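You operate a simulated robot arm through the tools that you are given. There is no shell and no other tool. Be economical: measure what you need, move in short steps, check, and stop when the job is done.

You are at the controls of a simulated robot arm. One attempt, no reset.

## Task
Put one of the white blocks from the beige table on the green kit mat. Then open the middle blue drawer, put the red link inside and shut the drawer again. Then stack the yellow block marked "NOR" from the blue workbench on top of the yellow block marked "nand". Then fetch the black tape roll and set it on the blue workbench. Then fetch the red lamp and set it on the black film cassette on the green workbench. The order counts. Set down upright: red link, red lamp.

Only the result counts: the job must be done as asked and must still hold three seconds after the hand-in. Knocking over, shifting, dropping, spilling or breaking anything else fails it.

## Robot
A 7-joint arm with a four-finger gripper on a trunk, on a base that drives. Base frame: it is fixed to the floor where the robot stands at the start and does not move with it; the origin is under the middle of the robot, x ahead of it, y to its left, z up. Readings come in mm, degrees, newtons and seconds.
Its first joint turns from -69.0 to 172.0 degrees. Places, roughly: black tape roll (6x6x2 cm) [-1800, -3000, 800]; blue workbench [-1700, 200, 800]; film cassette [-1750, 2500, 750]; green kit mat (37x22 cm) [-1600, -2340, 800]; middle blue drawer [-1500, -300, 500]; pca dr2 [-1600, -300, 400]; red lamp [-2000, 2250, 750]; red link (5x2x3 cm) [-1900, 600, 800]; white block [1000, 0, 750]; yellow block [-1750, -500, 750]. Payload 3.67 kg.
Tool frame: the origin (TCP) lies between the finger pads and is the grasp point; the fingertips stand 28 mm ahead of it; z points along the fingers, y is the line along which they close. The gripper opens to 112 mm. The gripper's body begins 73 mm behind the TCP.
Orientation is that of the tool frame in the base frame, as [roll, pitch, yaw] about the fixed x, y, z axes, in that order (R = Rz(yaw) Ry(pitch) Rx(roll)). With the fingers straight down and closing along the base's y, the tool's x points along the base's -x, its y along +y and its z along -z.

## Interface
- The arm moves only by the tool drive_tool. Its argument "rows" is a list of rows, each a list of 3 entries, a list of its own where there are three numbers: the turn, a rotation vector about the base's x, y, z in units of 45 degrees (1.0 is 45 degrees), then the shift along the base's x, y, z in units of 100 mm (1.0 is 100 mm), then the closure, from 0 (fully open) to 1 (shut). In form: [[[wx, wy, wz], [dx, dy, dz], fingers], ...]. A call has 1 to 8 rows; each row is the pose to reach, as a shift and turn from the pose commanded when the call began. A call with a number of a shift or a turn outside -1 to 1 is refused whole. Rows are played at 5 a second. More than 50 mm and 8.6 degrees between two rows, or a gripper value outside its range, and nothing of the call is played. Where a pose cannot be reached the arm comes as near as it can. A force on the tool above 40 N (or 10 N above the force at the start of the call, whichever is more), or a blocked arm, ends the call early, and 0.2 s more pass. Each finger halts on what it meets, pressing with about 43 N; the grip force reading is that of the motor and also rises with nothing between the fingers. The clock runs only during rows and for 0.2 s after the last one: add rows that repeat a pose to give the fingers time. It gives the time, the measured TCP pose, the force on the tool (base axes), the opening and the grip force at its end, in the units of the frame above (readings bear some noise), with the torque about the TCP (base axes, N m) and any sound that the robot's microphone picked up.
- Cameras (640 x 400 px; columns grow to the right, rows downward): "scene" is now at [57.6, -79, 1471.5]; the picture's right is [-1.00, -0.07, 0.00], its down [-0.05, 0.76, -0.64] and it looks along [0.05, -0.64, -0.77] (base axes); focal length 214 px, centre (320, 200). "wrist" rides on the gripper at [60, -18, -104] in the tool frame; the picture's right is [0.29, 0.96, 0.00], its down [-0.80, 0.24, -0.55] and it looks along [-0.53, 0.16, 0.83] (tool axes); focal length 234 px, centre (320, 200). There is no depth. A picture from a camera that has moved, and an enlarged one, comes with that camera's place and axes in the base frame and with its lens.
- camera(camera): a new picture of that camera. No time passes.
- slide_trunk(by): slides the trunk up (or, below 0, down) by that many mm; the arm and the scene camera ride with it, the base frame stays. It gives what a move gives, with no picture.
- steer(legs): drives the robot by 1 to 6 legs, each [ahead, turn to the left] in mm and degrees, along the robot's own axes; the way and the turn of a leg run together, so that a leg with both is an arc; at most 1500 mm and 180 degrees a leg. The arm and the cameras ride along, it lands a little off, and it stops where it bumps. It gives what a move gives.
- head_to(pan, tilt): turns the head with the scene camera to pan (to the left, within 86 degrees either way) and tilt (down, from -29 to 69), counted from straight ahead of the robot. It gives what a move gives.
- zoom(camera, box): a new picture of the part [left, top, right, bottom] of that camera's present view, enlarged. No time passes.
- close_job(): hands the job in; it is judged then, once.

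Go step by step. Nothing tells you exact positions but the pictures and the camera data: compare them with the known pose of the tool, close in by small moves and look again before you grip or let go. The budget is 186 turns and 164 pictures, counting those below and the enlarged ones. Unless the task says otherwise, let go and move clear before handing in.

The tools are called after "Request:" as a command line: name --argument value ..., lists and objects as JSON in quotes. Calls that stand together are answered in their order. drive_tool: Moves the arm, as the interface text tells. Its arguments: {"type":"object","properties":{"rows":{"type":"array","items":{"type":"array"}}},"required":["rows"]} The other tools are called the same way: slide_trunk (by) slides the trunk up or down; steer (legs) drives the base; head_to (pan, tilt) turns the head that bears the scene camera; camera (camera) takes a picture; zoom (camera, box) takes an enlarged picture of a part of a camera's view; close_job () hands the job in.

At the start:

```text
t: 0.0
ee_pos: [427.1, -597.0, 1100.3]
orientation: [-179.9, 0.0, 179.9]
contact_force: [0.1, 0.7, 0.7]
torque: [-0.01, -0.01, 0.0]
width: 111.8
gripper_force: 0.1
trunk travel left (down, up): [-625.0, 215.0]
robot x, y, heading: [-1.3, -3.4, 0.2]
head pan, tilt: [-85.9, 50.0]
```

scene: 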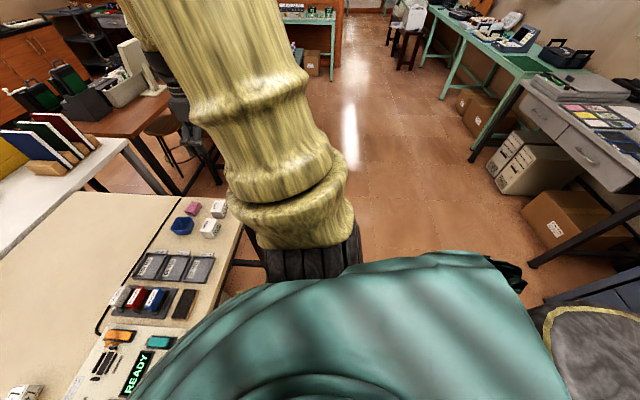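
wrist: 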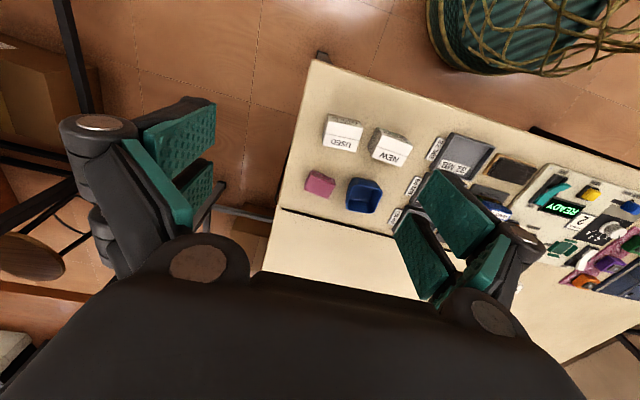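

I see two white blocks ("USED", "NEW") on the beige table below the gripper. I'll look around with the head first.

Request:
zoom --camera "wrist" --box '[280, 80, 520, 230]'

Request:
head_to --pan 0 --tilt 40

Request:
camera --camera "scene"

```text
2.67 times, centred on (400, 155) of wrist
camera zoom: at [366.3, -614.7, 1203.4], right [-0.29, 0.96, 0.0], down [0.8, 0.24, 0.55], along [0.53, 0.16, -0.83], focal length 624 px, centre (107, 320)
```

zoom: 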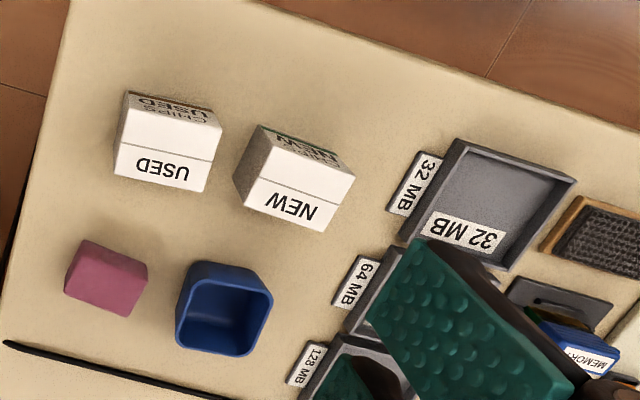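

```text
t: 1.6
ee_pos: [427.3, -597.5, 1100.6]
orientation: [-180.0, -0.1, -180.0]
contact_force: [-0.4, 0.8, 0.0]
torque: [-0.01, 0.0, -0.02]
width: 111.9
gripper_force: 0.1
trunk travel left (down, up): [-625.0, 215.0]
robot x, y, heading: [1.0, -2.0, -0.2]
head pan, tilt: [0.0, 40.0]
```

```text
160 pictures are left
camera scene: at [137.2, -2.3, 1485.7], right [0.0, -1.0, 0.0], down [-0.64, 0.0, -0.77], along [0.77, 0.0, -0.64], focal length 214 px, centre (320, 200)
```

scene: 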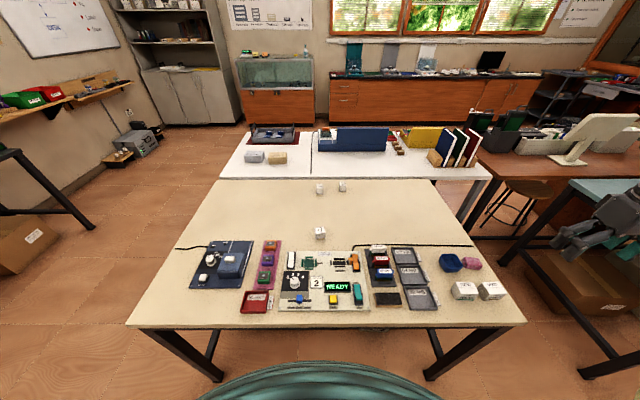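

Request:
zoom --camera "scene" --box '[280, 170, 380, 245]'

Request:
zoom --camera "scene" --box '[180, 220, 500, 320]'

```text
5.33 times, centred on (330, 208) of scene
camera zoom: at [137.2, -2.3, 1485.7], right [0.0, -1.0, 0.0], down [-0.64, 0.0, -0.77], along [0.77, 0.0, -0.64], focal length 1144 px, centre (267, 160)
```

zoom: 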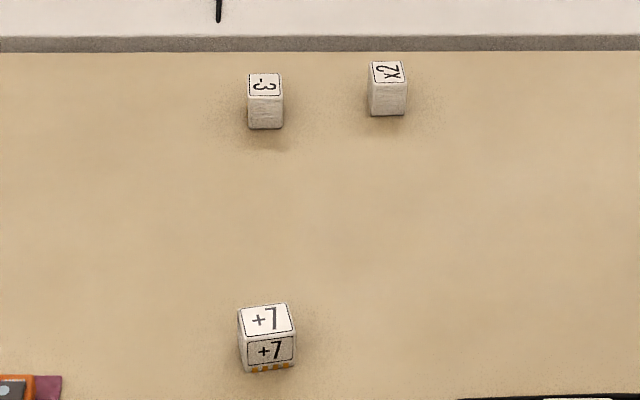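

```text
2.00 times, centred on (340, 270) of scene
camera zoom: at [137.2, -2.3, 1485.7], right [0.0, -1.0, 0.0], down [-0.64, 0.0, -0.77], along [0.77, 0.0, -0.64], focal length 429 px, centre (280, 60)
```

zoom: 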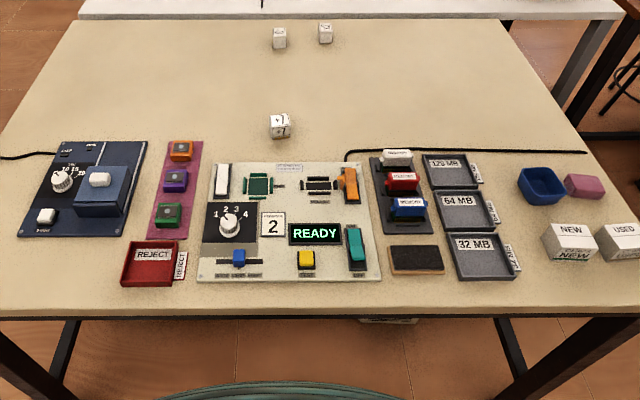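

The white blocks are the cubes +7, -3 and x2; the nearest, +7, is at about (770, 0). I'll turn the base left so the tool comes over it.

Request:
steer --legs '[[0, 54]]'

Request:
camera --camera "wrist"

Request:
head_to --pan -54 --tilt 40

Request:
camera --camera "scene"

```text
t: 4.4
ee_pos: [734.4, -8.2, 1100.1]
orientation: [-180.0, 0.1, -126.1]
contact_force: [-0.1, -0.4, -0.4]
torque: [0.0, -0.01, 0.02]
width: 112.1
gripper_force: 0.0
trunk travel left (down, up): [-625.0, 215.0]
robot x, y, heading: [0.6, -0.8, 53.6]
head pan, tilt: [0.0, 40.0]
```

```text
157 pictures are left
camera wrist: at [712.6, -66.2, 1203.3], right [-0.94, 0.33, 0.0], down [0.28, 0.78, 0.55], along [0.18, 0.52, -0.83], focal length 234 px, centre (320, 200)
```

wrist: 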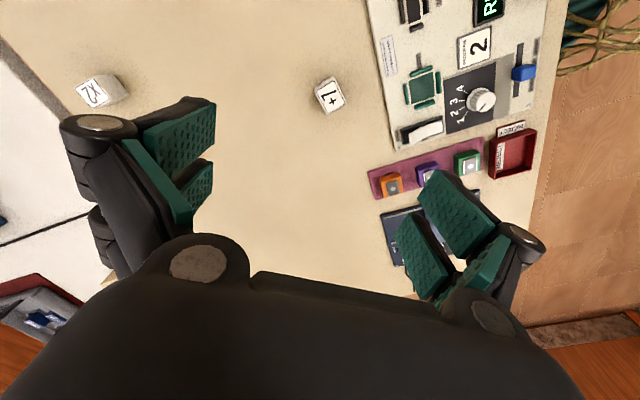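

```text
t: 5.6
ee_pos: [734.8, -7.4, 1100.7]
orientation: [180.0, 0.0, -126.2]
contact_force: [-0.5, 0.9, -0.1]
torque: [0.02, 0.0, -0.04]
width: 111.9
gripper_force: 0.1
trunk travel left (down, up): [-625.0, 215.0]
robot x, y, heading: [-3.2, -1.1, 53.9]
head pan, tilt: [-54.0, 40.0]
```

```text
156 pictures are left
camera scene: at [117.3, 38.4, 1485.7], right [0.0, -1.0, 0.0], down [-0.64, 0.0, -0.77], along [0.77, 0.0, -0.64], focal length 214 px, centre (320, 200)
```

scene: 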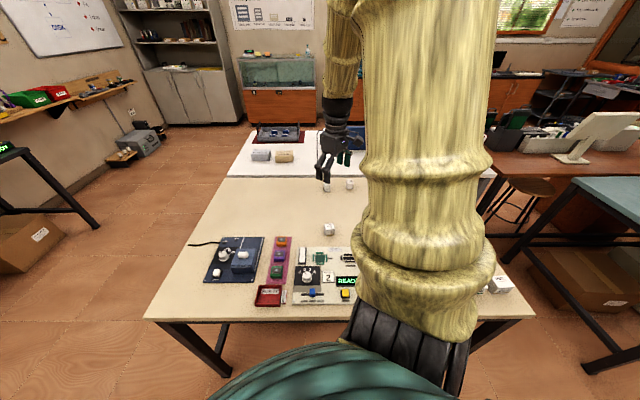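

Request:
zoom --camera "wrist" --box '[290, 70, 370, 120]'

```text
8.00 times, centred on (330, 95) of wrist
camera zoom: at [712.6, -66.4, 1203.3], right [-0.94, 0.33, 0.0], down [0.28, 0.78, 0.55], along [0.18, 0.52, -0.83], focal length 1873 px, centre (240, 1040)
```

zoom: 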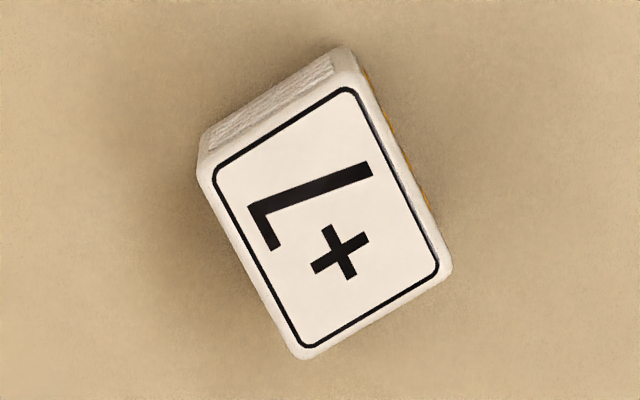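

The +7 block stands at about (717, -2) with its top at about 840, yawed some 12°. I'll turn the gripper to line up and go down.

Request:
drive_tool --rows '[[[0, 0, -0.19], [-0.03, 0.01, -0.2], 0], [[0, 0, -0.38], [-0.07, 0.02, -0.4], 0], [[0, 0, -0.57], [-0.1, 0.03, -0.6], 0], [[0, 0, -0.76], [-0.14, 0.05, -0.8], 0], [[0, 0, -0.93], [-0.17, 0.06, -1.0], 0]]'

Request:
camera --camera "wrist"

```text
t: 6.8
ee_pos: [718.4, -2.7, 999.2]
orientation: [180.0, 0.0, -168.2]
contact_force: [0.3, 0.1, 0.4]
torque: [-0.02, 0.01, 0.03]
width: 111.8
gripper_force: 0.0
trunk travel left (down, up): [-625.0, 215.0]
robot x, y, heading: [2.8, 3.1, 53.9]
head pan, tilt: [-54.0, 40.0]
```

```text
154 pictures are left
camera wrist: at [662.5, -31.2, 1102.7], right [-0.48, 0.88, 0.0], down [0.73, 0.4, 0.55], along [0.49, 0.27, -0.83], focal length 234 px, centre (320, 200)
```

wrist: 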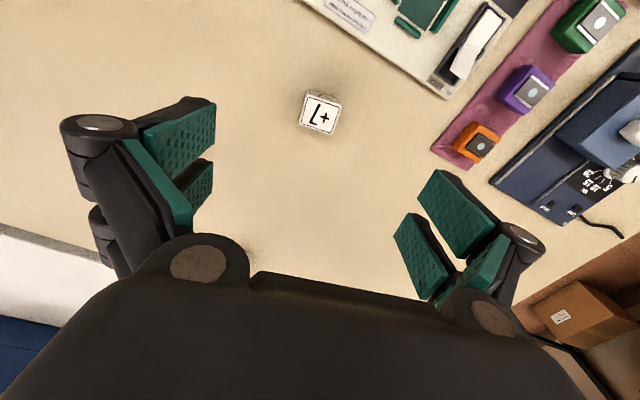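

Request:
drive_tool --rows '[[[0, 0, 0], [0, 0.03, -0.4], 0], [[0, 0, 0], [0, 0.03, -0.8], 0], [[0, 0, 0], [0, 0.03, -1.0], 0]]'

Request:
zoom --camera "wrist" --box '[160, 40, 480, 240]'

```text
t: 7.6
ee_pos: [717.4, 2.3, 899.0]
orientation: [180.0, 0.0, -168.2]
contact_force: [0.6, -0.4, 0.5]
torque: [0.0, 0.03, 0.02]
width: 111.8
gripper_force: 0.0
trunk travel left (down, up): [-625.0, 215.0]
robot x, y, heading: [1.8, 0.9, 53.9]
head pan, tilt: [-54.0, 40.0]
```

```text
2.00 times, centred on (320, 140) of wrist
camera zoom: at [661.9, -28.1, 1002.8], right [-0.48, 0.88, 0.0], down [0.73, 0.4, 0.55], along [0.49, 0.27, -0.83], focal length 468 px, centre (320, 320)
```

zoom: 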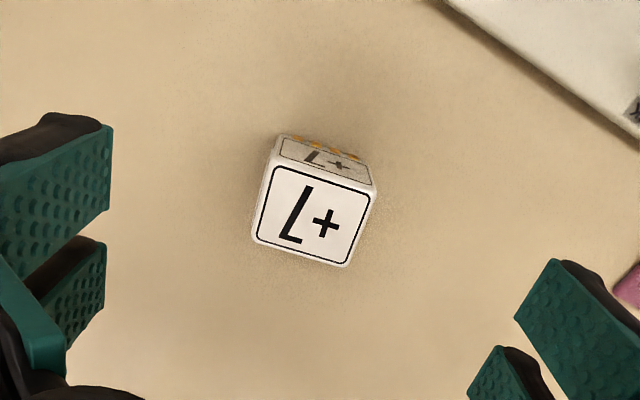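

Request:
drive_tool --rows '[[[0, 0, 0], [0, -0.01, -0.4], 0], [[0, 0, 0], [0, -0.01, -0.63], 0]]'

Request:
camera --camera "wrist"

```text
t: 8.2
ee_pos: [717.2, -0.8, 835.9]
orientation: [180.0, -0.1, -168.1]
contact_force: [-1.1, 0.7, -0.7]
torque: [0.01, -0.02, 0.0]
width: 112.0
gripper_force: 0.1
trunk travel left (down, up): [-625.0, 215.0]
robot x, y, heading: [-1.1, 1.0, 54.0]
head pan, tilt: [-54.0, 40.0]
```

```text
152 pictures are left
camera wrist: at [662.0, -29.6, 939.7], right [-0.48, 0.88, 0.0], down [0.73, 0.4, 0.55], along [0.49, 0.27, -0.83], focal length 234 px, centre (320, 200)
```

wrist: 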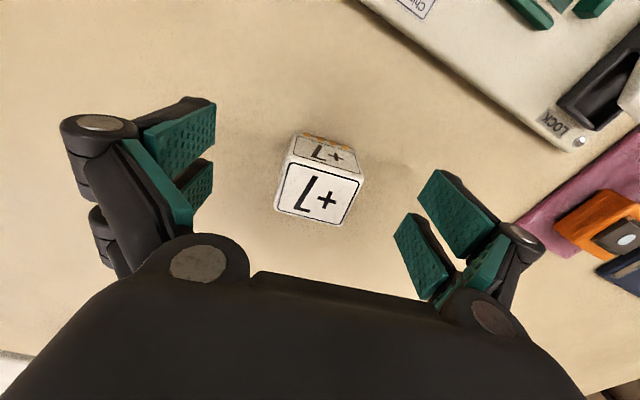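

Request:
drive_tool --rows '[[[0, 0, 0], [0, 0, 0], 0.5], [[0, 0, 0], [0, 0, 0], 0.8], [[0, 0, 0], [0, 0, 0], 0.8], [[0, 0, 0], [0, 0, 0], 0.8]]'

Request:
drive_tool --rows '[[[0, 0, 0], [0, 0, 0.3], 0.8], [[0, 0, 0], [0, 0, 0.6], 0.8], [[0, 0, 0], [0, 0, 1.0], 0.8], [[0, 0, 0], [0, 0, 1.0], 0.8]]'

Request:
camera --camera "wrist"

```text
t: 9.2
ee_pos: [718.3, 0.4, 835.5]
orientation: [180.0, 0.0, -168.0]
contact_force: [-0.4, 0.7, -0.9]
torque: [-0.01, 0.0, 0.01]
width: 39.0
gripper_force: 43.0
trunk travel left (down, up): [-625.0, 215.0]
robot x, y, heading: [-2.8, 1.7, 53.7]
head pan, tilt: [-54.0, 40.0]
```

```text
t: 10.2
ee_pos: [718.8, 1.6, 934.5]
orientation: [180.0, -0.1, -168.1]
contact_force: [0.0, -0.4, -0.5]
torque: [0.0, 0.01, 0.01]
width: 39.2
gripper_force: 43.3
trunk travel left (down, up): [-625.0, 215.0]
robot x, y, heading: [-3.0, -3.2, 53.5]
head pan, tilt: [-54.0, 40.0]
```

```text
151 pictures are left
camera wrist: at [663.6, -29.1, 1038.9], right [-0.48, 0.88, 0.0], down [0.73, 0.4, 0.55], along [0.48, 0.27, -0.83], focal length 234 px, centre (320, 200)
```

wrist: 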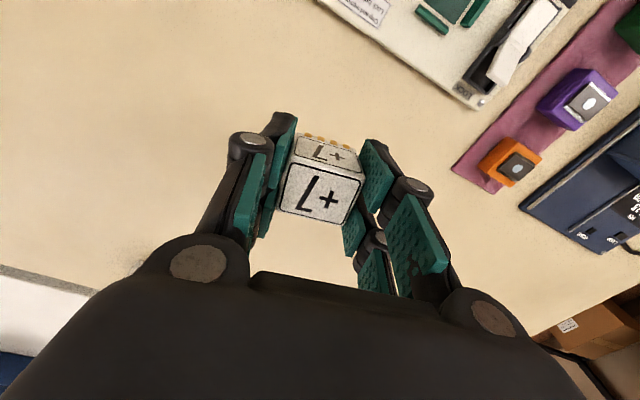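

The block is gripped. I'll raise the trunk and turn back to look toward the aisle.

Request:
slide_trunk --by 180

Request:
steer --legs '[[0, -90]]'

Request:
head_to --pan -86 --tilt 25

Request:
camera --camera "scene"

```text
t: 12.2
ee_pos: [717.5, 1.4, 1116.7]
orientation: [180.0, -0.1, -168.0]
contact_force: [-0.1, 0.7, -0.5]
torque: [0.01, 0.0, -0.05]
width: 38.9
gripper_force: 43.1
trunk travel left (down, up): [-805.0, 35.0]
robot x, y, heading: [0.3, -3.8, 53.7]
head pan, tilt: [-54.0, 40.0]
```

```text
t: 16.5
ee_pos: [-9.6, -718.5, 1115.7]
orientation: [179.9, 0.0, 101.3]
contact_force: [-0.3, 0.2, -0.2]
torque: [-0.01, 0.0, -0.02]
width: 38.9
gripper_force: 43.0
trunk travel left (down, up): [-805.0, 35.0]
robot x, y, heading: [2.3, -1.6, -36.8]
head pan, tilt: [-54.0, 40.0]
```

```text
t: 17.5
ee_pos: [-8.8, -716.9, 1115.9]
orientation: [179.9, 0.0, 101.2]
contact_force: [0.0, 0.8, -0.4]
torque: [0.01, -0.01, 0.04]
width: 39.0
gripper_force: 43.4
trunk travel left (down, up): [-805.0, 35.0]
robot x, y, heading: [1.5, -0.6, -36.8]
head pan, tilt: [-85.9, 25.0]
```

```text
150 pictures are left
camera scene: at [-8.3, -109.8, 1688.9], right [-0.84, 0.54, 0.0], down [0.23, 0.36, -0.91], along [-0.49, -0.76, -0.42], focal length 214 px, centre (320, 200)
```

scene: 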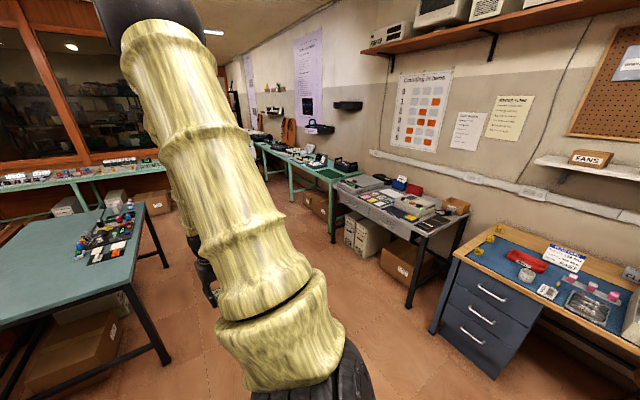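

The lane in front of the benches (edge x≈-1390) is clear. I'll drive to bring the tool near the kit mat at about (-1590, -2310).

Request:
steer --legs '[[0, -76.2], [1160, 0], [1160, 0]]'

Request:
head_to --pan -45 --tilt 50

Request:
camera --camera "wrist"

Request:
camera --camera "scene"

```text
t: 32.2
ee_pos: [-1631.9, -2292.2, 1116.4]
orientation: [180.0, 0.0, 24.8]
contact_force: [0.4, -0.4, 0.8]
torque: [-0.01, 0.02, -0.03]
width: 39.0
gripper_force: 42.7
trunk travel left (down, up): [-805.0, 35.0]
robot x, y, heading: [-931.7, -2133.9, -113.3]
head pan, tilt: [-85.9, 25.0]
```

```text
t: 33.3
ee_pos: [-1631.5, -2293.0, 1116.2]
orientation: [180.0, 0.0, 24.8]
contact_force: [0.3, -0.1, -0.9]
torque: [0.01, 0.0, 0.02]
width: 38.5
gripper_force: 43.5
trunk travel left (down, up): [-805.0, 35.0]
robot x, y, heading: [-933.0, -2129.9, -113.3]
head pan, tilt: [-45.0, 50.0]
```

```text
149 pictures are left
camera wrist: at [-1586.0, -2250.1, 1219.8], right [0.66, -0.75, 0.0], down [-0.62, -0.55, 0.55], along [-0.41, -0.37, -0.83], focal length 234 px, centre (320, 200)
```

wrist: 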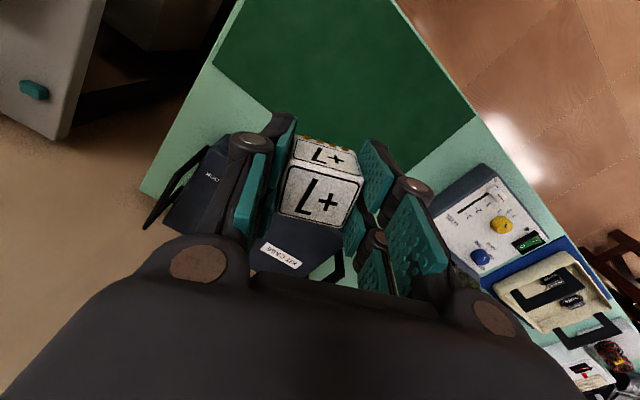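

```text
148 pictures are left
camera scene: at [-1023.0, -2207.9, 1651.5], right [-0.37, 0.93, 0.0], down [0.71, 0.28, -0.64], along [-0.6, -0.24, -0.77], focal length 214 px, centre (320, 200)
```

scene: 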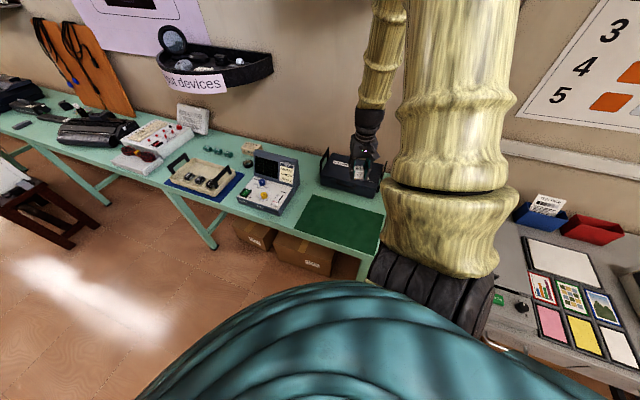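

The mat is empty, centred about (-1595, -2330). I'll shift the tool over it and lower the trunk.

Request:
drive_tool --rows '[[[0, 0, 0], [0.2, -0.2, 0], 0.8], [[0, 0, 0], [0.4, -0.4, 0], 0.8]]'

Request:
slide_trunk --by -190

Request:
camera --camera "wrist"

```text
t: 33.9
ee_pos: [-1590.8, -2332.2, 1117.3]
orientation: [180.0, 0.1, 24.7]
contact_force: [0.3, -0.3, 0.1]
torque: [0.01, 0.01, -0.03]
width: 38.9
gripper_force: 43.2
trunk travel left (down, up): [-805.0, 35.0]
robot x, y, heading: [-934.0, -2134.0, -113.5]
head pan, tilt: [-45.0, 50.0]
```

```text
t: 36.0
ee_pos: [-1592.9, -2332.1, 927.0]
orientation: [-179.9, 0.0, 24.8]
contact_force: [0.0, 0.3, -0.5]
torque: [0.02, 0.0, 0.01]
width: 39.0
gripper_force: 43.0
trunk travel left (down, up): [-615.0, 225.0]
robot x, y, heading: [-932.6, -2133.7, -113.3]
head pan, tilt: [-45.0, 50.0]
```

```text
147 pictures are left
camera wrist: at [-1546.3, -2289.3, 1029.8], right [0.66, -0.75, 0.0], down [-0.62, -0.55, 0.55], along [-0.41, -0.37, -0.83], focal length 234 px, centre (320, 200)
```

wrist: 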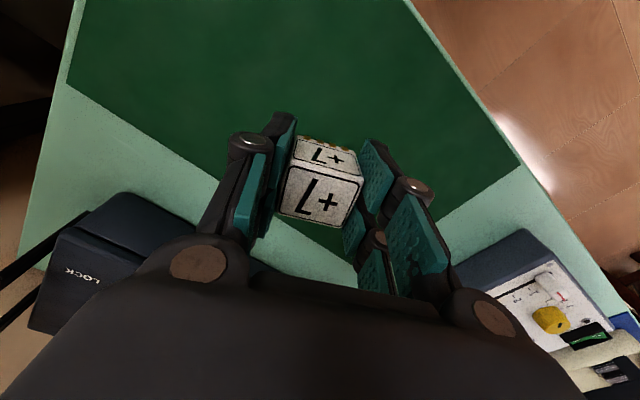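

Request:
drive_tool --rows '[[[0, 0, 0], [0.05, 0, -0.4], 0.8], [[0, 0, 0], [0.1, 0, -0.7], 0.8], [[0, 0, 0], [0.1, 0, -0.82], 0.8], [[0, 0, 0], [0.1, 0, -0.86], 0.8]]'

Request:
zoom --camera "wrist" --box '[220, 80, 460, 230]'

```text
t: 37.0
ee_pos: [-1582.3, -2331.0, 840.1]
orientation: [-179.9, 0.0, 24.8]
contact_force: [0.3, -0.1, -0.8]
torque: [0.01, -0.01, -0.01]
width: 38.8
gripper_force: 42.7
trunk travel left (down, up): [-615.0, 225.0]
robot x, y, heading: [-930.5, -2136.9, -113.1]
head pan, tilt: [-45.0, 50.0]
```

```text
2.67 times, centred on (340, 155) of wrist
camera zoom: at [-1536.2, -2289.0, 943.4], right [0.66, -0.75, 0.0], down [-0.62, -0.55, 0.55], along [-0.41, -0.37, -0.83], focal length 624 px, centre (267, 320)
```

zoom: 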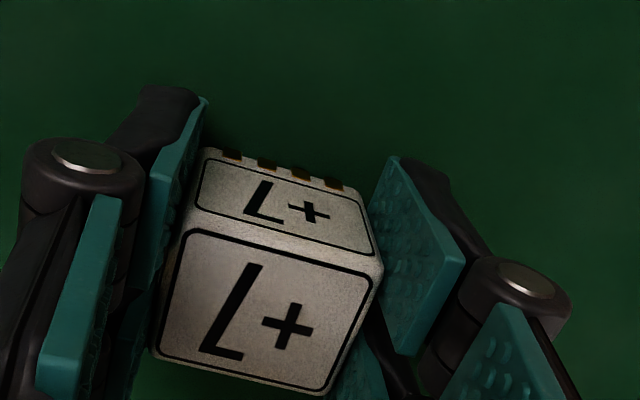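

No contact yet; lowering in small steps.

Request:
drive_tool --rows '[[[0, 0, 0], [0, 0, -0.02], 0.8], [[0, 0, 0], [0, 0, -0.04], 0.8], [[0, 0, 0], [0, 0, -0.04], 0.8]]'

```text
t: 37.8
ee_pos: [-1581.1, -2331.1, 838.3]
orientation: [-180.0, 0.4, 24.8]
contact_force: [-4.1, 2.5, 34.3]
torque: [0.13, 0.07, 0.0]
width: 39.1
gripper_force: 42.7
trunk travel left (down, up): [-615.0, 225.0]
robot x, y, heading: [-931.5, -2127.9, -113.6]
head pan, tilt: [-45.0, 50.0]
```

Contact with the mat. I open and back up.

Request:
drive_tool --rows '[[[0, 0, 0], [0, 0, 0.02], 0.8], [[0, 0, 0], [0, 0, 0.02], 0.6], [[0, 0, 0], [0, 0, 0.02], 0.3], [[0, 0, 0], [0, 0, 0.02], 0.2], [[0, 0, 0], [0, 0, 0.45], 0.2], [[0, 0, 0], [0, 0, 0.9], 0.2]]'

Request:
slide_trunk --by 190

Request:
camera --camera "wrist"

```text
t: 39.1
ee_pos: [-1582.3, -2331.7, 925.7]
orientation: [-179.9, 0.2, 24.8]
contact_force: [0.2, 0.7, 0.5]
torque: [0.02, 0.01, -0.03]
width: 89.7
gripper_force: 0.0
trunk travel left (down, up): [-615.0, 225.0]
robot x, y, heading: [-938.3, -2133.2, -113.4]
head pan, tilt: [-45.0, 50.0]
```

```text
t: 41.2
ee_pos: [-1583.5, -2331.3, 1115.4]
orientation: [180.0, -0.1, 24.8]
contact_force: [0.3, -0.5, 0.5]
torque: [-0.02, -0.02, 0.03]
width: 89.7
gripper_force: 0.1
trunk travel left (down, up): [-805.0, 35.0]
robot x, y, heading: [-929.7, -2131.1, -113.3]
head pan, tilt: [-45.0, 50.0]
```

```text
145 pictures are left
camera wrist: at [-1537.0, -2289.6, 1218.8], right [0.66, -0.75, 0.0], down [-0.62, -0.55, 0.55], along [-0.41, -0.37, -0.83], focal length 234 px, centre (320, 200)
```

wrist: 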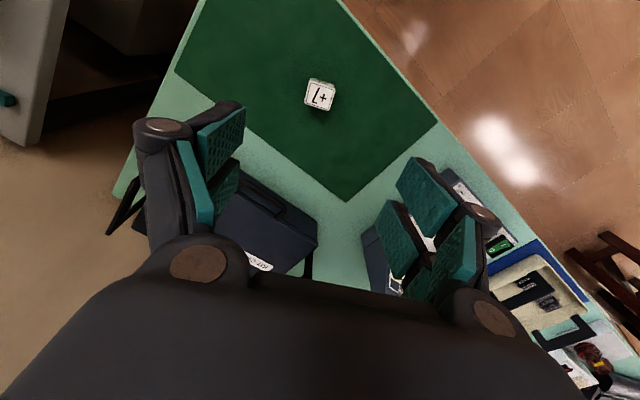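

The +7 block stands on the mat. Now I drive to the blue workbench and look at its drawers.

Request:
steer --legs '[[0, 100], [0, 95.3], [1000, 0], [950, 0], [0, 98]]'

Request:
head_to --pan 0 --tilt 40

Request:
camera --camera "scene"

```text
t: 63.4
ee_pos: [-1169.1, 298.6, 1114.3]
orientation: [180.0, -0.1, -39.9]
contact_force: [-0.2, 0.4, -0.3]
torque: [0.03, 0.01, 0.01]
width: 89.7
gripper_force: 0.2
trunk travel left (down, up): [-805.0, 35.0]
robot x, y, heading: [-710.3, -201.1, -178.1]
head pan, tilt: [-45.0, 50.0]
```

```text
t: 64.5
ee_pos: [-1168.3, 298.7, 1115.4]
orientation: [-180.0, 0.0, -39.9]
contact_force: [-0.7, -0.1, -0.4]
torque: [0.02, -0.02, 0.02]
width: 89.7
gripper_force: 0.0
trunk travel left (down, up): [-805.0, 35.0]
robot x, y, heading: [-710.0, -203.2, -178.0]
head pan, tilt: [0.0, 40.0]
```

```text
144 pictures are left
camera scene: at [-842.7, -209.1, 1665.7], right [-0.03, 1.0, 0.0], down [0.64, 0.02, -0.77], along [-0.77, -0.03, -0.64], focal length 214 px, centre (320, 200)
```

scene: 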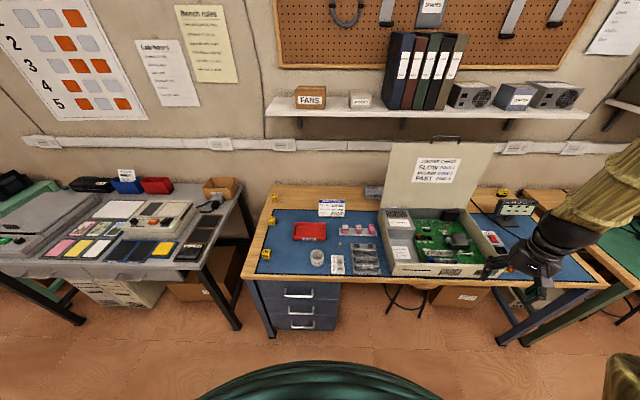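

Request:
zoom --camera "scene" --box '[240, 170, 400, 270]'

Request:
zoom --camera "scene" --box '[240, 260, 360, 335]'

Request:
zoom --camera "scene" --box '[440, 180, 600, 280]'

```text
4.00 times, centred on (320, 220) of scene
camera zoom: at [-842.7, -209.1, 1665.7], right [-0.03, 1.0, 0.0], down [0.64, 0.02, -0.77], along [-0.77, -0.03, -0.64], focal length 858 px, centre (320, 120)
```

zoom: 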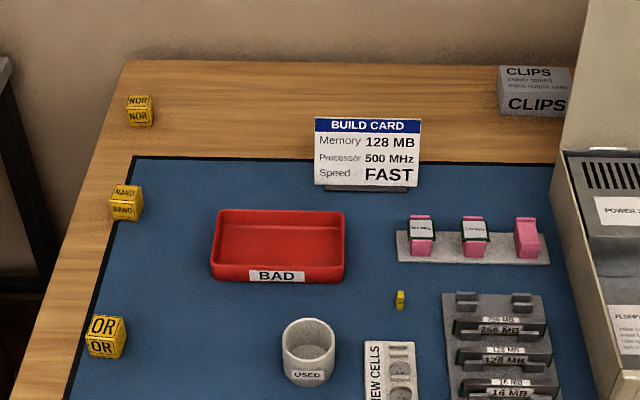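

```text
5.33 times, centred on (300, 298) of scene
camera zoom: at [-842.7, -209.1, 1665.7], right [-0.03, 1.0, 0.0], down [0.64, 0.02, -0.77], along [-0.77, -0.03, -0.64], focal length 1144 px, centre (427, -320)
```

zoom: 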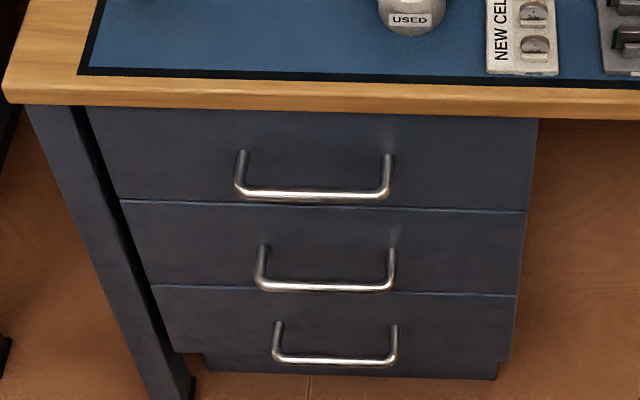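

```text
4.00 times, centred on (520, 230) of scene
camera zoom: at [-842.7, -209.1, 1665.7], right [-0.03, 1.0, 0.0], down [0.64, 0.02, -0.77], along [-0.77, -0.03, -0.64], focal length 858 px, centre (-480, 80)
```

zoom: 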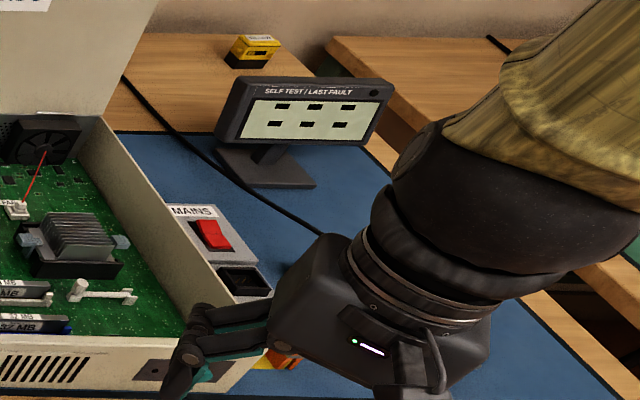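

I found the blue-drawer handles (middle at about z 470) and the yellow blocks NOR, NAND, OR. I'll back off, bring the arm to the front and start turning the tool horizontal, then look for the red link.

Request:
steer --legs '[[-250, 0]]'

Request:
drive_tool --rows '[[[0, 0, -0.18], [-0.15, -0.15, 0], 0.2], [[0, 0, -0.36], [-0.3, -0.3, 0], 0.2], [[0, 0, -0.54], [-0.5, -0.5, 0], 0.2], [[0, 0, -0.72], [-0.7, -0.7, 0], 0.2], [[0, 0, -0.9], [-0.85, -0.85, 0], 0.2], [[0, 0, -1], [-1, -1, 0], 0.2]]'

Request:
drive_tool --rows '[[[0, 0, -0.1], [-0.3, -0.3, 0], 0.2], [[0, 0, -0.15], [-0.65, -0.65, 0], 0.2], [[0, 0, -0.15], [-1, -1, 0], 0.2]]'

Request:
drive_tool --rows '[[[0, 0, 0], [0, -0.4, 0], 0.2], [[0, 0, 0], [0, -0.8, 0], 0.2], [[0, 0, 0], [0, -1, 0], 0.2]]'

Request:
drive_tool --rows '[[[0, 0, 0], [0, -0.4, 0], 0.2], [[0, 0, 0], [0, -0.8, 0], 0.2], [[0, 0, 0], [0, -1, 0], 0.2]]'

Request:
drive_tool --rows '[[[0, 0, 0], [0, -0.4, 0], 0.2], [[0, 0, 0], [0, -0.8, 0], 0.2], [[0, 0, 0], [0, -1, 0], 0.2]]'

Request:
head_to --pan -40 --tilt 35

Request:
camera --camera "scene"

```text
t: 66.3
ee_pos: [-914.4, 306.7, 1115.2]
orientation: [179.9, 0.1, -39.8]
contact_force: [0.1, 0.3, -0.2]
torque: [0.01, -0.01, -0.02]
width: 89.6
gripper_force: 0.0
trunk travel left (down, up): [-805.0, 35.0]
robot x, y, heading: [-459.3, -193.5, -178.0]
head pan, tilt: [0.0, 40.0]
```

```text
t: 67.7
ee_pos: [-1018.2, 206.5, 1113.6]
orientation: [-179.9, 0.1, -85.0]
contact_force: [-0.6, 0.3, 0.0]
torque: [-0.01, -0.02, 0.01]
width: 89.7
gripper_force: 0.0
trunk travel left (down, up): [-805.0, 35.0]
robot x, y, heading: [-458.2, -196.6, -177.9]
head pan, tilt: [0.0, 40.0]
```

```text
t: 68.5
ee_pos: [-1118.0, 105.9, 1114.9]
orientation: [-179.9, 0.1, -91.8]
contact_force: [0.1, 0.0, 0.3]
torque: [0.0, -0.06, 0.01]
width: 89.5
gripper_force: 0.0
trunk travel left (down, up): [-805.0, 35.0]
robot x, y, heading: [-458.4, -195.8, -178.2]
head pan, tilt: [0.0, 40.0]
```

```text
t: 69.3
ee_pos: [-1115.1, 6.3, 1116.5]
orientation: [-180.0, 0.0, -91.6]
contact_force: [1.4, -0.3, -0.4]
torque: [-0.05, 0.08, 0.02]
width: 89.5
gripper_force: 0.1
trunk travel left (down, up): [-805.0, 35.0]
robot x, y, heading: [-456.5, -199.1, -177.7]
head pan, tilt: [0.0, 40.0]
```

```text
t: 70.1
ee_pos: [-1112.0, -77.7, 1098.6]
orientation: [-177.6, -2.7, -94.5]
contact_force: [-0.1, -0.7, -0.6]
torque: [0.06, -0.01, -0.01]
width: 89.7
gripper_force: 0.1
trunk travel left (down, up): [-805.0, 35.0]
robot x, y, heading: [-459.2, -194.2, -178.1]
head pan, tilt: [0.0, 40.0]
```

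```text
t: 71.1
ee_pos: [-1102.1, -171.2, 1066.6]
orientation: [-173.4, -3.8, -95.9]
contact_force: [-0.3, 0.2, -0.4]
torque: [0.01, 0.0, 0.0]
width: 89.6
gripper_force: 0.0
trunk travel left (down, up): [-805.0, 35.0]
robot x, y, heading: [-459.4, -197.6, -178.0]
head pan, tilt: [0.0, 40.0]
stopped in row 3: the arm was blocked; the commanded pose is now the measured one
```

```text
t: 72.2
ee_pos: [-1101.9, -171.1, 1066.3]
orientation: [-173.5, -3.8, -95.9]
contact_force: [-0.4, -0.2, 0.4]
torque: [0.04, 0.02, 0.01]
width: 89.6
gripper_force: 0.0
trunk travel left (down, up): [-805.0, 35.0]
robot x, y, heading: [-458.1, -195.4, -178.0]
head pan, tilt: [-40.0, 35.0]
```

```text
140 pictures are left
camera scene: at [-575.2, -144.0, 1673.2], right [0.62, 0.79, 0.0], down [0.45, -0.35, -0.82], along [-0.65, 0.5, -0.57], focal length 214 px, centre (320, 200)
```

scene: 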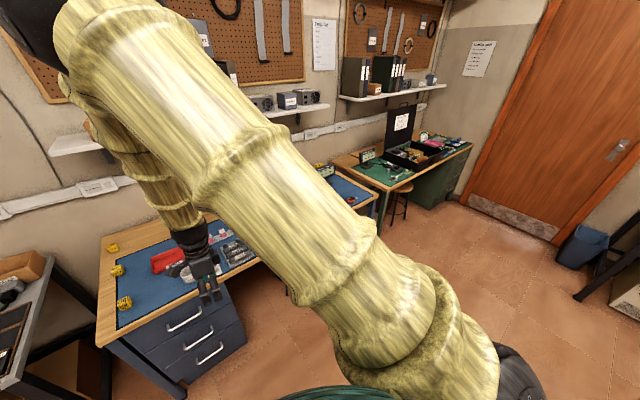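

The arm ran into a joint limit with this wrist roll; I'll roll the wrist the other way (yaw +90) instead.

Request:
drive_tool --rows '[[[0, 0, 0.18], [0, 0, 0.1], 0.2], [[0, 0, 0.36], [0, 0, 0.2], 0.2], [[0, 0, 0.54], [0, 0, 0.3], 0.2], [[0, 0, 0.72], [0, 0, 0.4], 0.2], [[0, 0, 0.9], [0, 0, 0.5], 0.2], [[0, 0, 1], [0, 0, 0.5], 0.2]]'

Request:
drive_tool --rows '[[[0, 0, 0.18], [0, 0, 0], 0.2], [[0, 0, 0.36], [0, 0, 0], 0.2], [[0, 0, 0.54], [0, 0, 0], 0.2], [[0, 0, 0.72], [0, 0, 0], 0.2], [[0, 0, 0.9], [0, 0, 0], 0.2], [[0, 0, 1], [0, 0, 0], 0.2]]'

Request:
drive_tool --rows '[[[0, 0, 0.18], [0, 0, 0], 0.2], [[0, 0, 0.36], [0, 0, 0], 0.2], [[0, 0, 0.54], [0, 0, 0], 0.2], [[0, 0, 0.72], [0, 0, 0], 0.2], [[0, 0, 0.9], [0, 0, 0], 0.2], [[0, 0, 1], [0, 0, 0], 0.2]]'

Request:
drive_tool --rows '[[[0, 0, 0.18], [0, 0, 0], 0.2], [[0, 0, 0.36], [0, 0, 0], 0.2], [[0, 0, 0.54], [0, 0, 0], 0.2], [[0, 0, 0.72], [0, 0, 0], 0.2], [[0, 0, 0.9], [0, 0, 0], 0.2], [[0, 0, 1], [0, 0, 0], 0.2]]'

```text
t: 73.6
ee_pos: [-1101.9, -171.8, 1115.9]
orientation: [-173.3, -3.9, -50.8]
contact_force: [-0.3, -0.3, 0.4]
torque: [-0.01, 0.02, 0.01]
width: 89.6
gripper_force: 0.1
trunk travel left (down, up): [-805.0, 35.0]
robot x, y, heading: [-457.8, -194.5, -177.9]
head pan, tilt: [-40.0, 35.0]
```

```text
t: 75.0
ee_pos: [-1101.7, -173.1, 1117.1]
orientation: [-173.6, -3.5, -5.7]
contact_force: [0.2, -0.1, -0.4]
torque: [0.0, -0.04, -0.01]
width: 89.5
gripper_force: 0.1
trunk travel left (down, up): [-805.0, 35.0]
robot x, y, heading: [-460.3, -196.3, -177.8]
head pan, tilt: [-40.0, 35.0]
```

```text
t: 76.4
ee_pos: [-1101.6, -171.9, 1117.8]
orientation: [-173.5, -3.6, 39.5]
contact_force: [-0.4, -0.6, 0.6]
torque: [0.01, -0.01, -0.03]
width: 89.8
gripper_force: 0.0
trunk travel left (down, up): [-805.0, 35.0]
robot x, y, heading: [-459.7, -194.5, -177.7]
head pan, tilt: [-40.0, 35.0]
```

```text
t: 77.8
ee_pos: [-1101.2, -172.5, 1117.0]
orientation: [-173.6, -3.4, 84.4]
contact_force: [-1.1, -0.2, -0.2]
torque: [0.01, -0.01, -0.01]
width: 89.6
gripper_force: 0.1
trunk travel left (down, up): [-805.0, 35.0]
robot x, y, heading: [-456.2, -196.7, -178.1]
head pan, tilt: [-40.0, 35.0]
```

Request:
drive_tool --rows '[[[-0.076, 0, 0.124], [0, 0, 0], 0.2]]'

Request:
drive_tool --rows '[[[0, 0.16, 0], [0, -0.03, 0], 0.2], [[0, 0.32, 0], [0, -0.1, 0], 0.2], [[0, 0.48, 0], [0, -0.2, 0], 0.2], [[0, 0.64, 0], [0, -0.3, 0], 0.2], [[0, 0.8, 0], [0, -0.4, 0], 0.2], [[0, 0.93, 0], [0, -0.5, 0], 0.2]]'

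Request:
drive_tool --rows '[[[0, 0.16, 0], [0, -0.03, 0], 0.2], [[0, 0.32, 0], [0, -0.1, 0], 0.2], [[0, 0.48, 0], [0, -0.2, 0], 0.2], [[0, 0.64, 0], [0, -0.3, 0], 0.2], [[0, 0.8, 0], [0, -0.4, 0], 0.2], [[0, 0.93, 0], [0, -0.5, 0], 0.2]]'

Request:
camera --camera "wrist"

```text
t: 78.2
ee_pos: [-1102.2, -168.5, 1118.2]
orientation: [-173.7, -0.1, 89.9]
contact_force: [-1.3, 0.9, 0.6]
torque: [-0.04, 0.01, 0.01]
width: 89.6
gripper_force: 0.2
trunk travel left (down, up): [-805.0, 35.0]
robot x, y, heading: [-457.5, -194.2, -178.0]
head pan, tilt: [-40.0, 35.0]
```

```text
t: 79.5
ee_pos: [-1116.1, -196.1, 1135.6]
orientation: [-137.3, 6.6, 85.7]
contact_force: [0.3, 0.4, -0.3]
torque: [-0.05, -0.02, -0.01]
width: 89.7
gripper_force: 0.1
out of reach, approached as far as the arm can: row 3
trunk travel left (down, up): [-805.0, 35.0]
robot x, y, heading: [-459.7, -194.7, -177.8]
head pan, tilt: [-40.0, 35.0]
stopped in row 6: the arm was blocked; the commanded pose is now the measured one
```

```text
t: 80.9
ee_pos: [-1124.7, -238.5, 1141.9]
orientation: [-95.2, 9.2, 89.2]
contact_force: [0.3, -0.3, -0.2]
torque: [-0.04, -0.02, -0.02]
width: 89.6
gripper_force: 0.1
trunk travel left (down, up): [-805.0, 35.0]
robot x, y, heading: [-456.0, -195.0, -177.8]
head pan, tilt: [-40.0, 35.0]
```

```text
139 pictures are left
camera wrist: at [-1021.4, -175.1, 1158.0], right [0.09, 0.13, -0.99], down [0.56, -0.83, -0.06], along [-0.82, -0.55, -0.15], focal length 234 px, centre (320, 200)
```

wrist: 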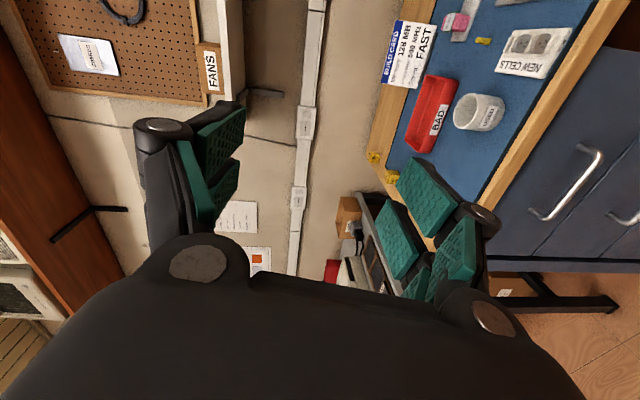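

Request:
drive_tool --rows '[[[0.1, 0.05, 0], [0, 0, 0], 0.2], [[0.2, 0.1, 0], [0, -0.3, 0], 0.2], [[0.2, 0.1, 0], [0, -0.6, 0], 0.2]]'

Request:
slide_trunk --by -600

Request:
camera --camera "wrist"

Request:
head_to --pan 0 --tilt 35

Request:
camera --camera "scene"

```text
t: 81.7
ee_pos: [-1119.9, -300.5, 1134.4]
orientation: [-90.9, -1.5, 90.3]
contact_force: [0.3, -0.1, -0.6]
torque: [0.01, 0.01, -0.04]
width: 89.6
gripper_force: 0.0
trunk travel left (down, up): [-805.0, 35.0]
robot x, y, heading: [-455.9, -197.1, -177.8]
head pan, tilt: [-40.0, 35.0]
```

```text
refused: -600 is not a number from -400 to 400
```

```text
138 pictures are left
camera wrist: at [-1017.4, -239.8, 1154.4], right [0.02, 0.31, -0.95], down [0.56, -0.79, -0.25], along [-0.83, -0.53, -0.19], focal length 234 px, centre (320, 200)
```

wrist: 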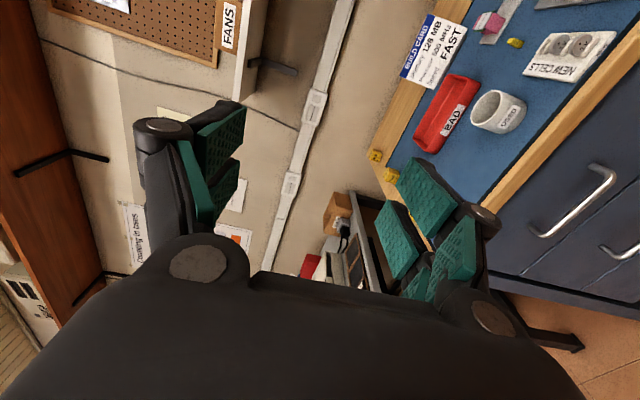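

```text
t: 82.8
ee_pos: [-1117.3, -301.7, 1133.7]
orientation: [-91.2, -1.2, 90.5]
contact_force: [1.0, 0.6, 0.5]
torque: [-0.02, 0.0, -0.02]
width: 89.7
gripper_force: 0.0
trunk travel left (down, up): [-805.0, 35.0]
robot x, y, heading: [-459.1, -194.8, -178.0]
head pan, tilt: [0.0, 35.0]
```

```text
137 pictures are left
camera scene: at [-593.8, -201.3, 1673.2], right [-0.03, 1.0, 0.0], down [0.57, 0.02, -0.82], along [-0.82, -0.03, -0.57], focal length 214 px, centre (320, 200)
```

scene: 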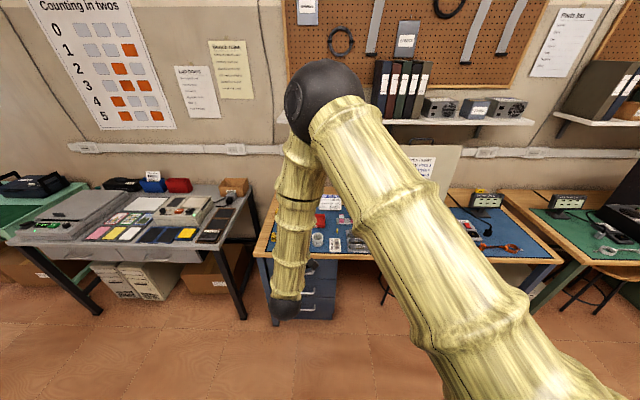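

Request:
zoom --camera "scene" --box '[440, 180, 560, 255]'

Request:
slide_trunk --by -350

Request:
slide_trunk --by -250

Request:
camera --camera "wrist"

Request:
camera --camera "scene"

```text
5.33 times, centred on (500, 218) of scene
camera zoom: at [-593.8, -201.3, 1673.2], right [-0.03, 1.0, 0.0], down [0.57, 0.02, -0.82], along [-0.82, -0.03, -0.57], focal length 1144 px, centre (-640, 107)
```

zoom: 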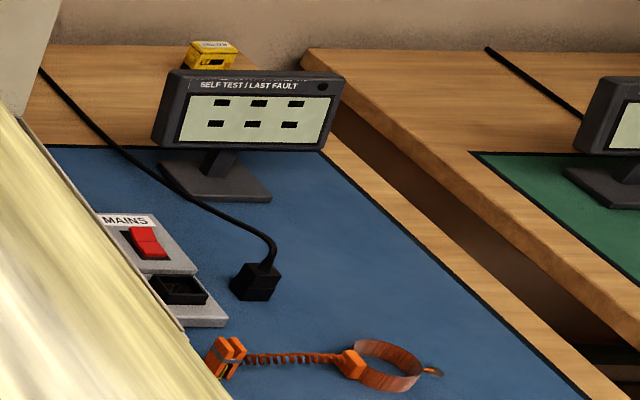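

```text
t: 86.2
ee_pos: [-1119.2, -302.2, 784.5]
orientation: [-91.1, -1.2, 90.4]
contact_force: [-0.5, 0.1, 0.8]
torque: [-0.03, -0.01, 0.01]
width: 89.6
gripper_force: 0.0
trunk travel left (down, up): [-455.0, 385.0]
robot x, y, heading: [-457.2, -194.8, -178.0]
head pan, tilt: [0.0, 35.0]
```

```text
t: 88.8
ee_pos: [-1118.6, -301.8, 534.3]
orientation: [-91.0, -1.2, 90.4]
contact_force: [0.1, -0.1, -0.9]
torque: [0.02, 0.01, 0.01]
width: 89.8
gripper_force: 0.0
trunk travel left (down, up): [-205.0, 635.0]
robot x, y, heading: [-457.4, -195.9, -178.2]
head pan, tilt: [0.0, 35.0]
```

```text
135 pictures are left
camera wrist: at [-1016.6, -241.2, 555.8], right [0.02, 0.31, -0.95], down [0.56, -0.79, -0.25], along [-0.83, -0.53, -0.19], focal length 234 px, centre (320, 200)
```

wrist: 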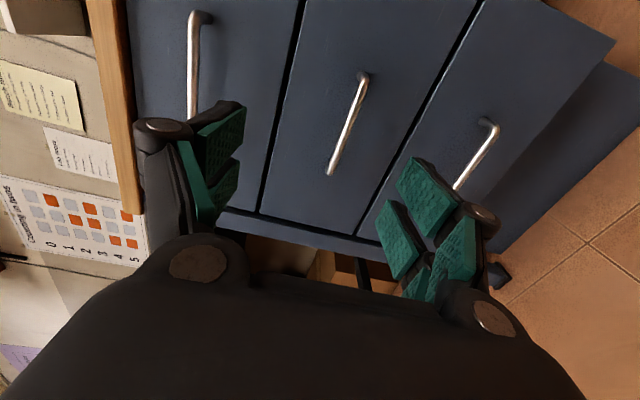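

```text
134 pictures are left
camera scene: at [-593.6, -201.4, 1073.3], right [-0.03, 1.0, 0.0], down [0.57, 0.02, -0.82], along [-0.82, -0.03, -0.57], focal length 214 px, centre (320, 200)
```

scene: 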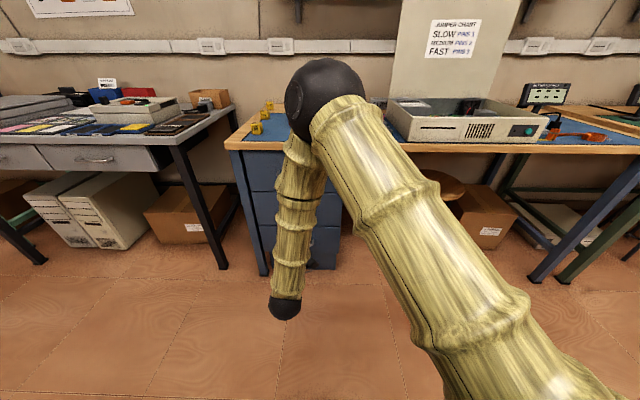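

The middle handle bar is at about (-1322, -327, 488). I'll approach in front of it.

Request:
drive_tool --rows '[[[0, 0, 0], [-0.3, -0.08, -0.15], 0.3], [[0, 0, 0], [-0.6, -0.16, -0.3], 0.4], [[0, 0, 0], [-1.0, -0.25, -0.46], 0.4]]'

Request:
camera --camera "wrist"

```text
t: 89.6
ee_pos: [-1215.1, -334.6, 488.3]
orientation: [-90.6, -2.0, 91.4]
contact_force: [0.3, 0.3, -0.3]
torque: [0.0, -0.03, -0.02]
width: 67.4
gripper_force: 0.0
trunk travel left (down, up): [-205.0, 635.0]
robot x, y, heading: [-457.0, -191.4, -178.1]
head pan, tilt: [0.0, 35.0]
```

```text
133 pictures are left
camera wrist: at [-1112.8, -272.2, 509.8], right [0.0, 0.32, -0.95], down [0.58, -0.77, -0.26], along [-0.82, -0.54, -0.19], focal length 234 px, centre (320, 200)
```

wrist: 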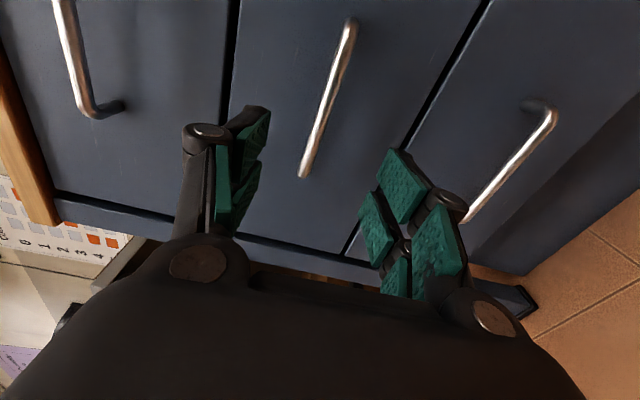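

Request:
drive_tool --rows '[[[0, 0, 0], [-0.3, 0.05, 0.02], 0.4], [[0, 0, 0], [-0.6, 0.1, 0.02], 0.4], [[0, 0, 0], [-0.85, 0.12, 0.02], 0.4]]'

Request:
camera --camera "wrist"

```text
t: 90.4
ee_pos: [-1301.3, -320.6, 490.5]
orientation: [-90.6, -1.9, 91.4]
contact_force: [0.1, -0.6, 0.3]
torque: [0.01, 0.0, 0.0]
width: 67.2
gripper_force: 0.1
trunk travel left (down, up): [-205.0, 635.0]
robot x, y, heading: [-458.2, -194.4, -177.8]
head pan, tilt: [0.0, 35.0]
```

```text
132 pictures are left
camera wrist: at [-1199.3, -259.1, 511.6], right [0.0, 0.32, -0.95], down [0.58, -0.78, -0.26], along [-0.82, -0.54, -0.19], focal length 234 px, centre (320, 200)
```

wrist: 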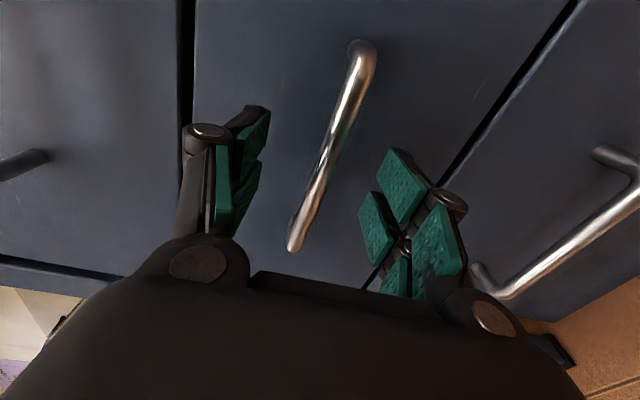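

Request:
drive_tool --rows '[[[0, 0, 0], [-0.1, 0, -0.01], 0.4], [[0, 0, 0], [-0.1, 0, -0.01], 0.7], [[0, 0, 0], [-0.1, 0, -0.01], 1.0], [[0, 0, 0], [-0.1, 0, -0.01], 1.0], [[0, 0, 0], [-0.1, 0, -0.01], 1.0]]'

Request:
camera --camera "wrist"

```text
t: 91.6
ee_pos: [-1310.4, -321.9, 488.9]
orientation: [-90.8, -1.8, 91.4]
contact_force: [0.1, -1.8, -4.1]
torque: [-2.28, -0.09, -0.18]
width: 12.3
gripper_force: 45.4
trunk travel left (down, up): [-205.0, 635.0]
robot x, y, heading: [-459.1, -197.3, -178.0]
head pan, tilt: [0.0, 35.0]
```

```text
131 pictures are left
camera wrist: at [-1209.1, -259.4, 510.2], right [0.01, 0.32, -0.95], down [0.58, -0.78, -0.26], along [-0.82, -0.54, -0.19], focal length 234 px, centre (320, 200)
```

wrist: 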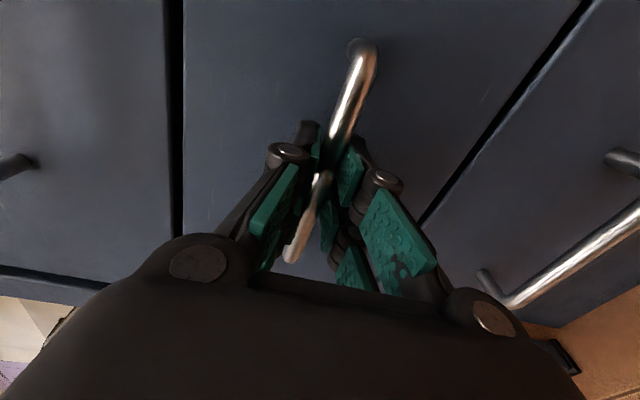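

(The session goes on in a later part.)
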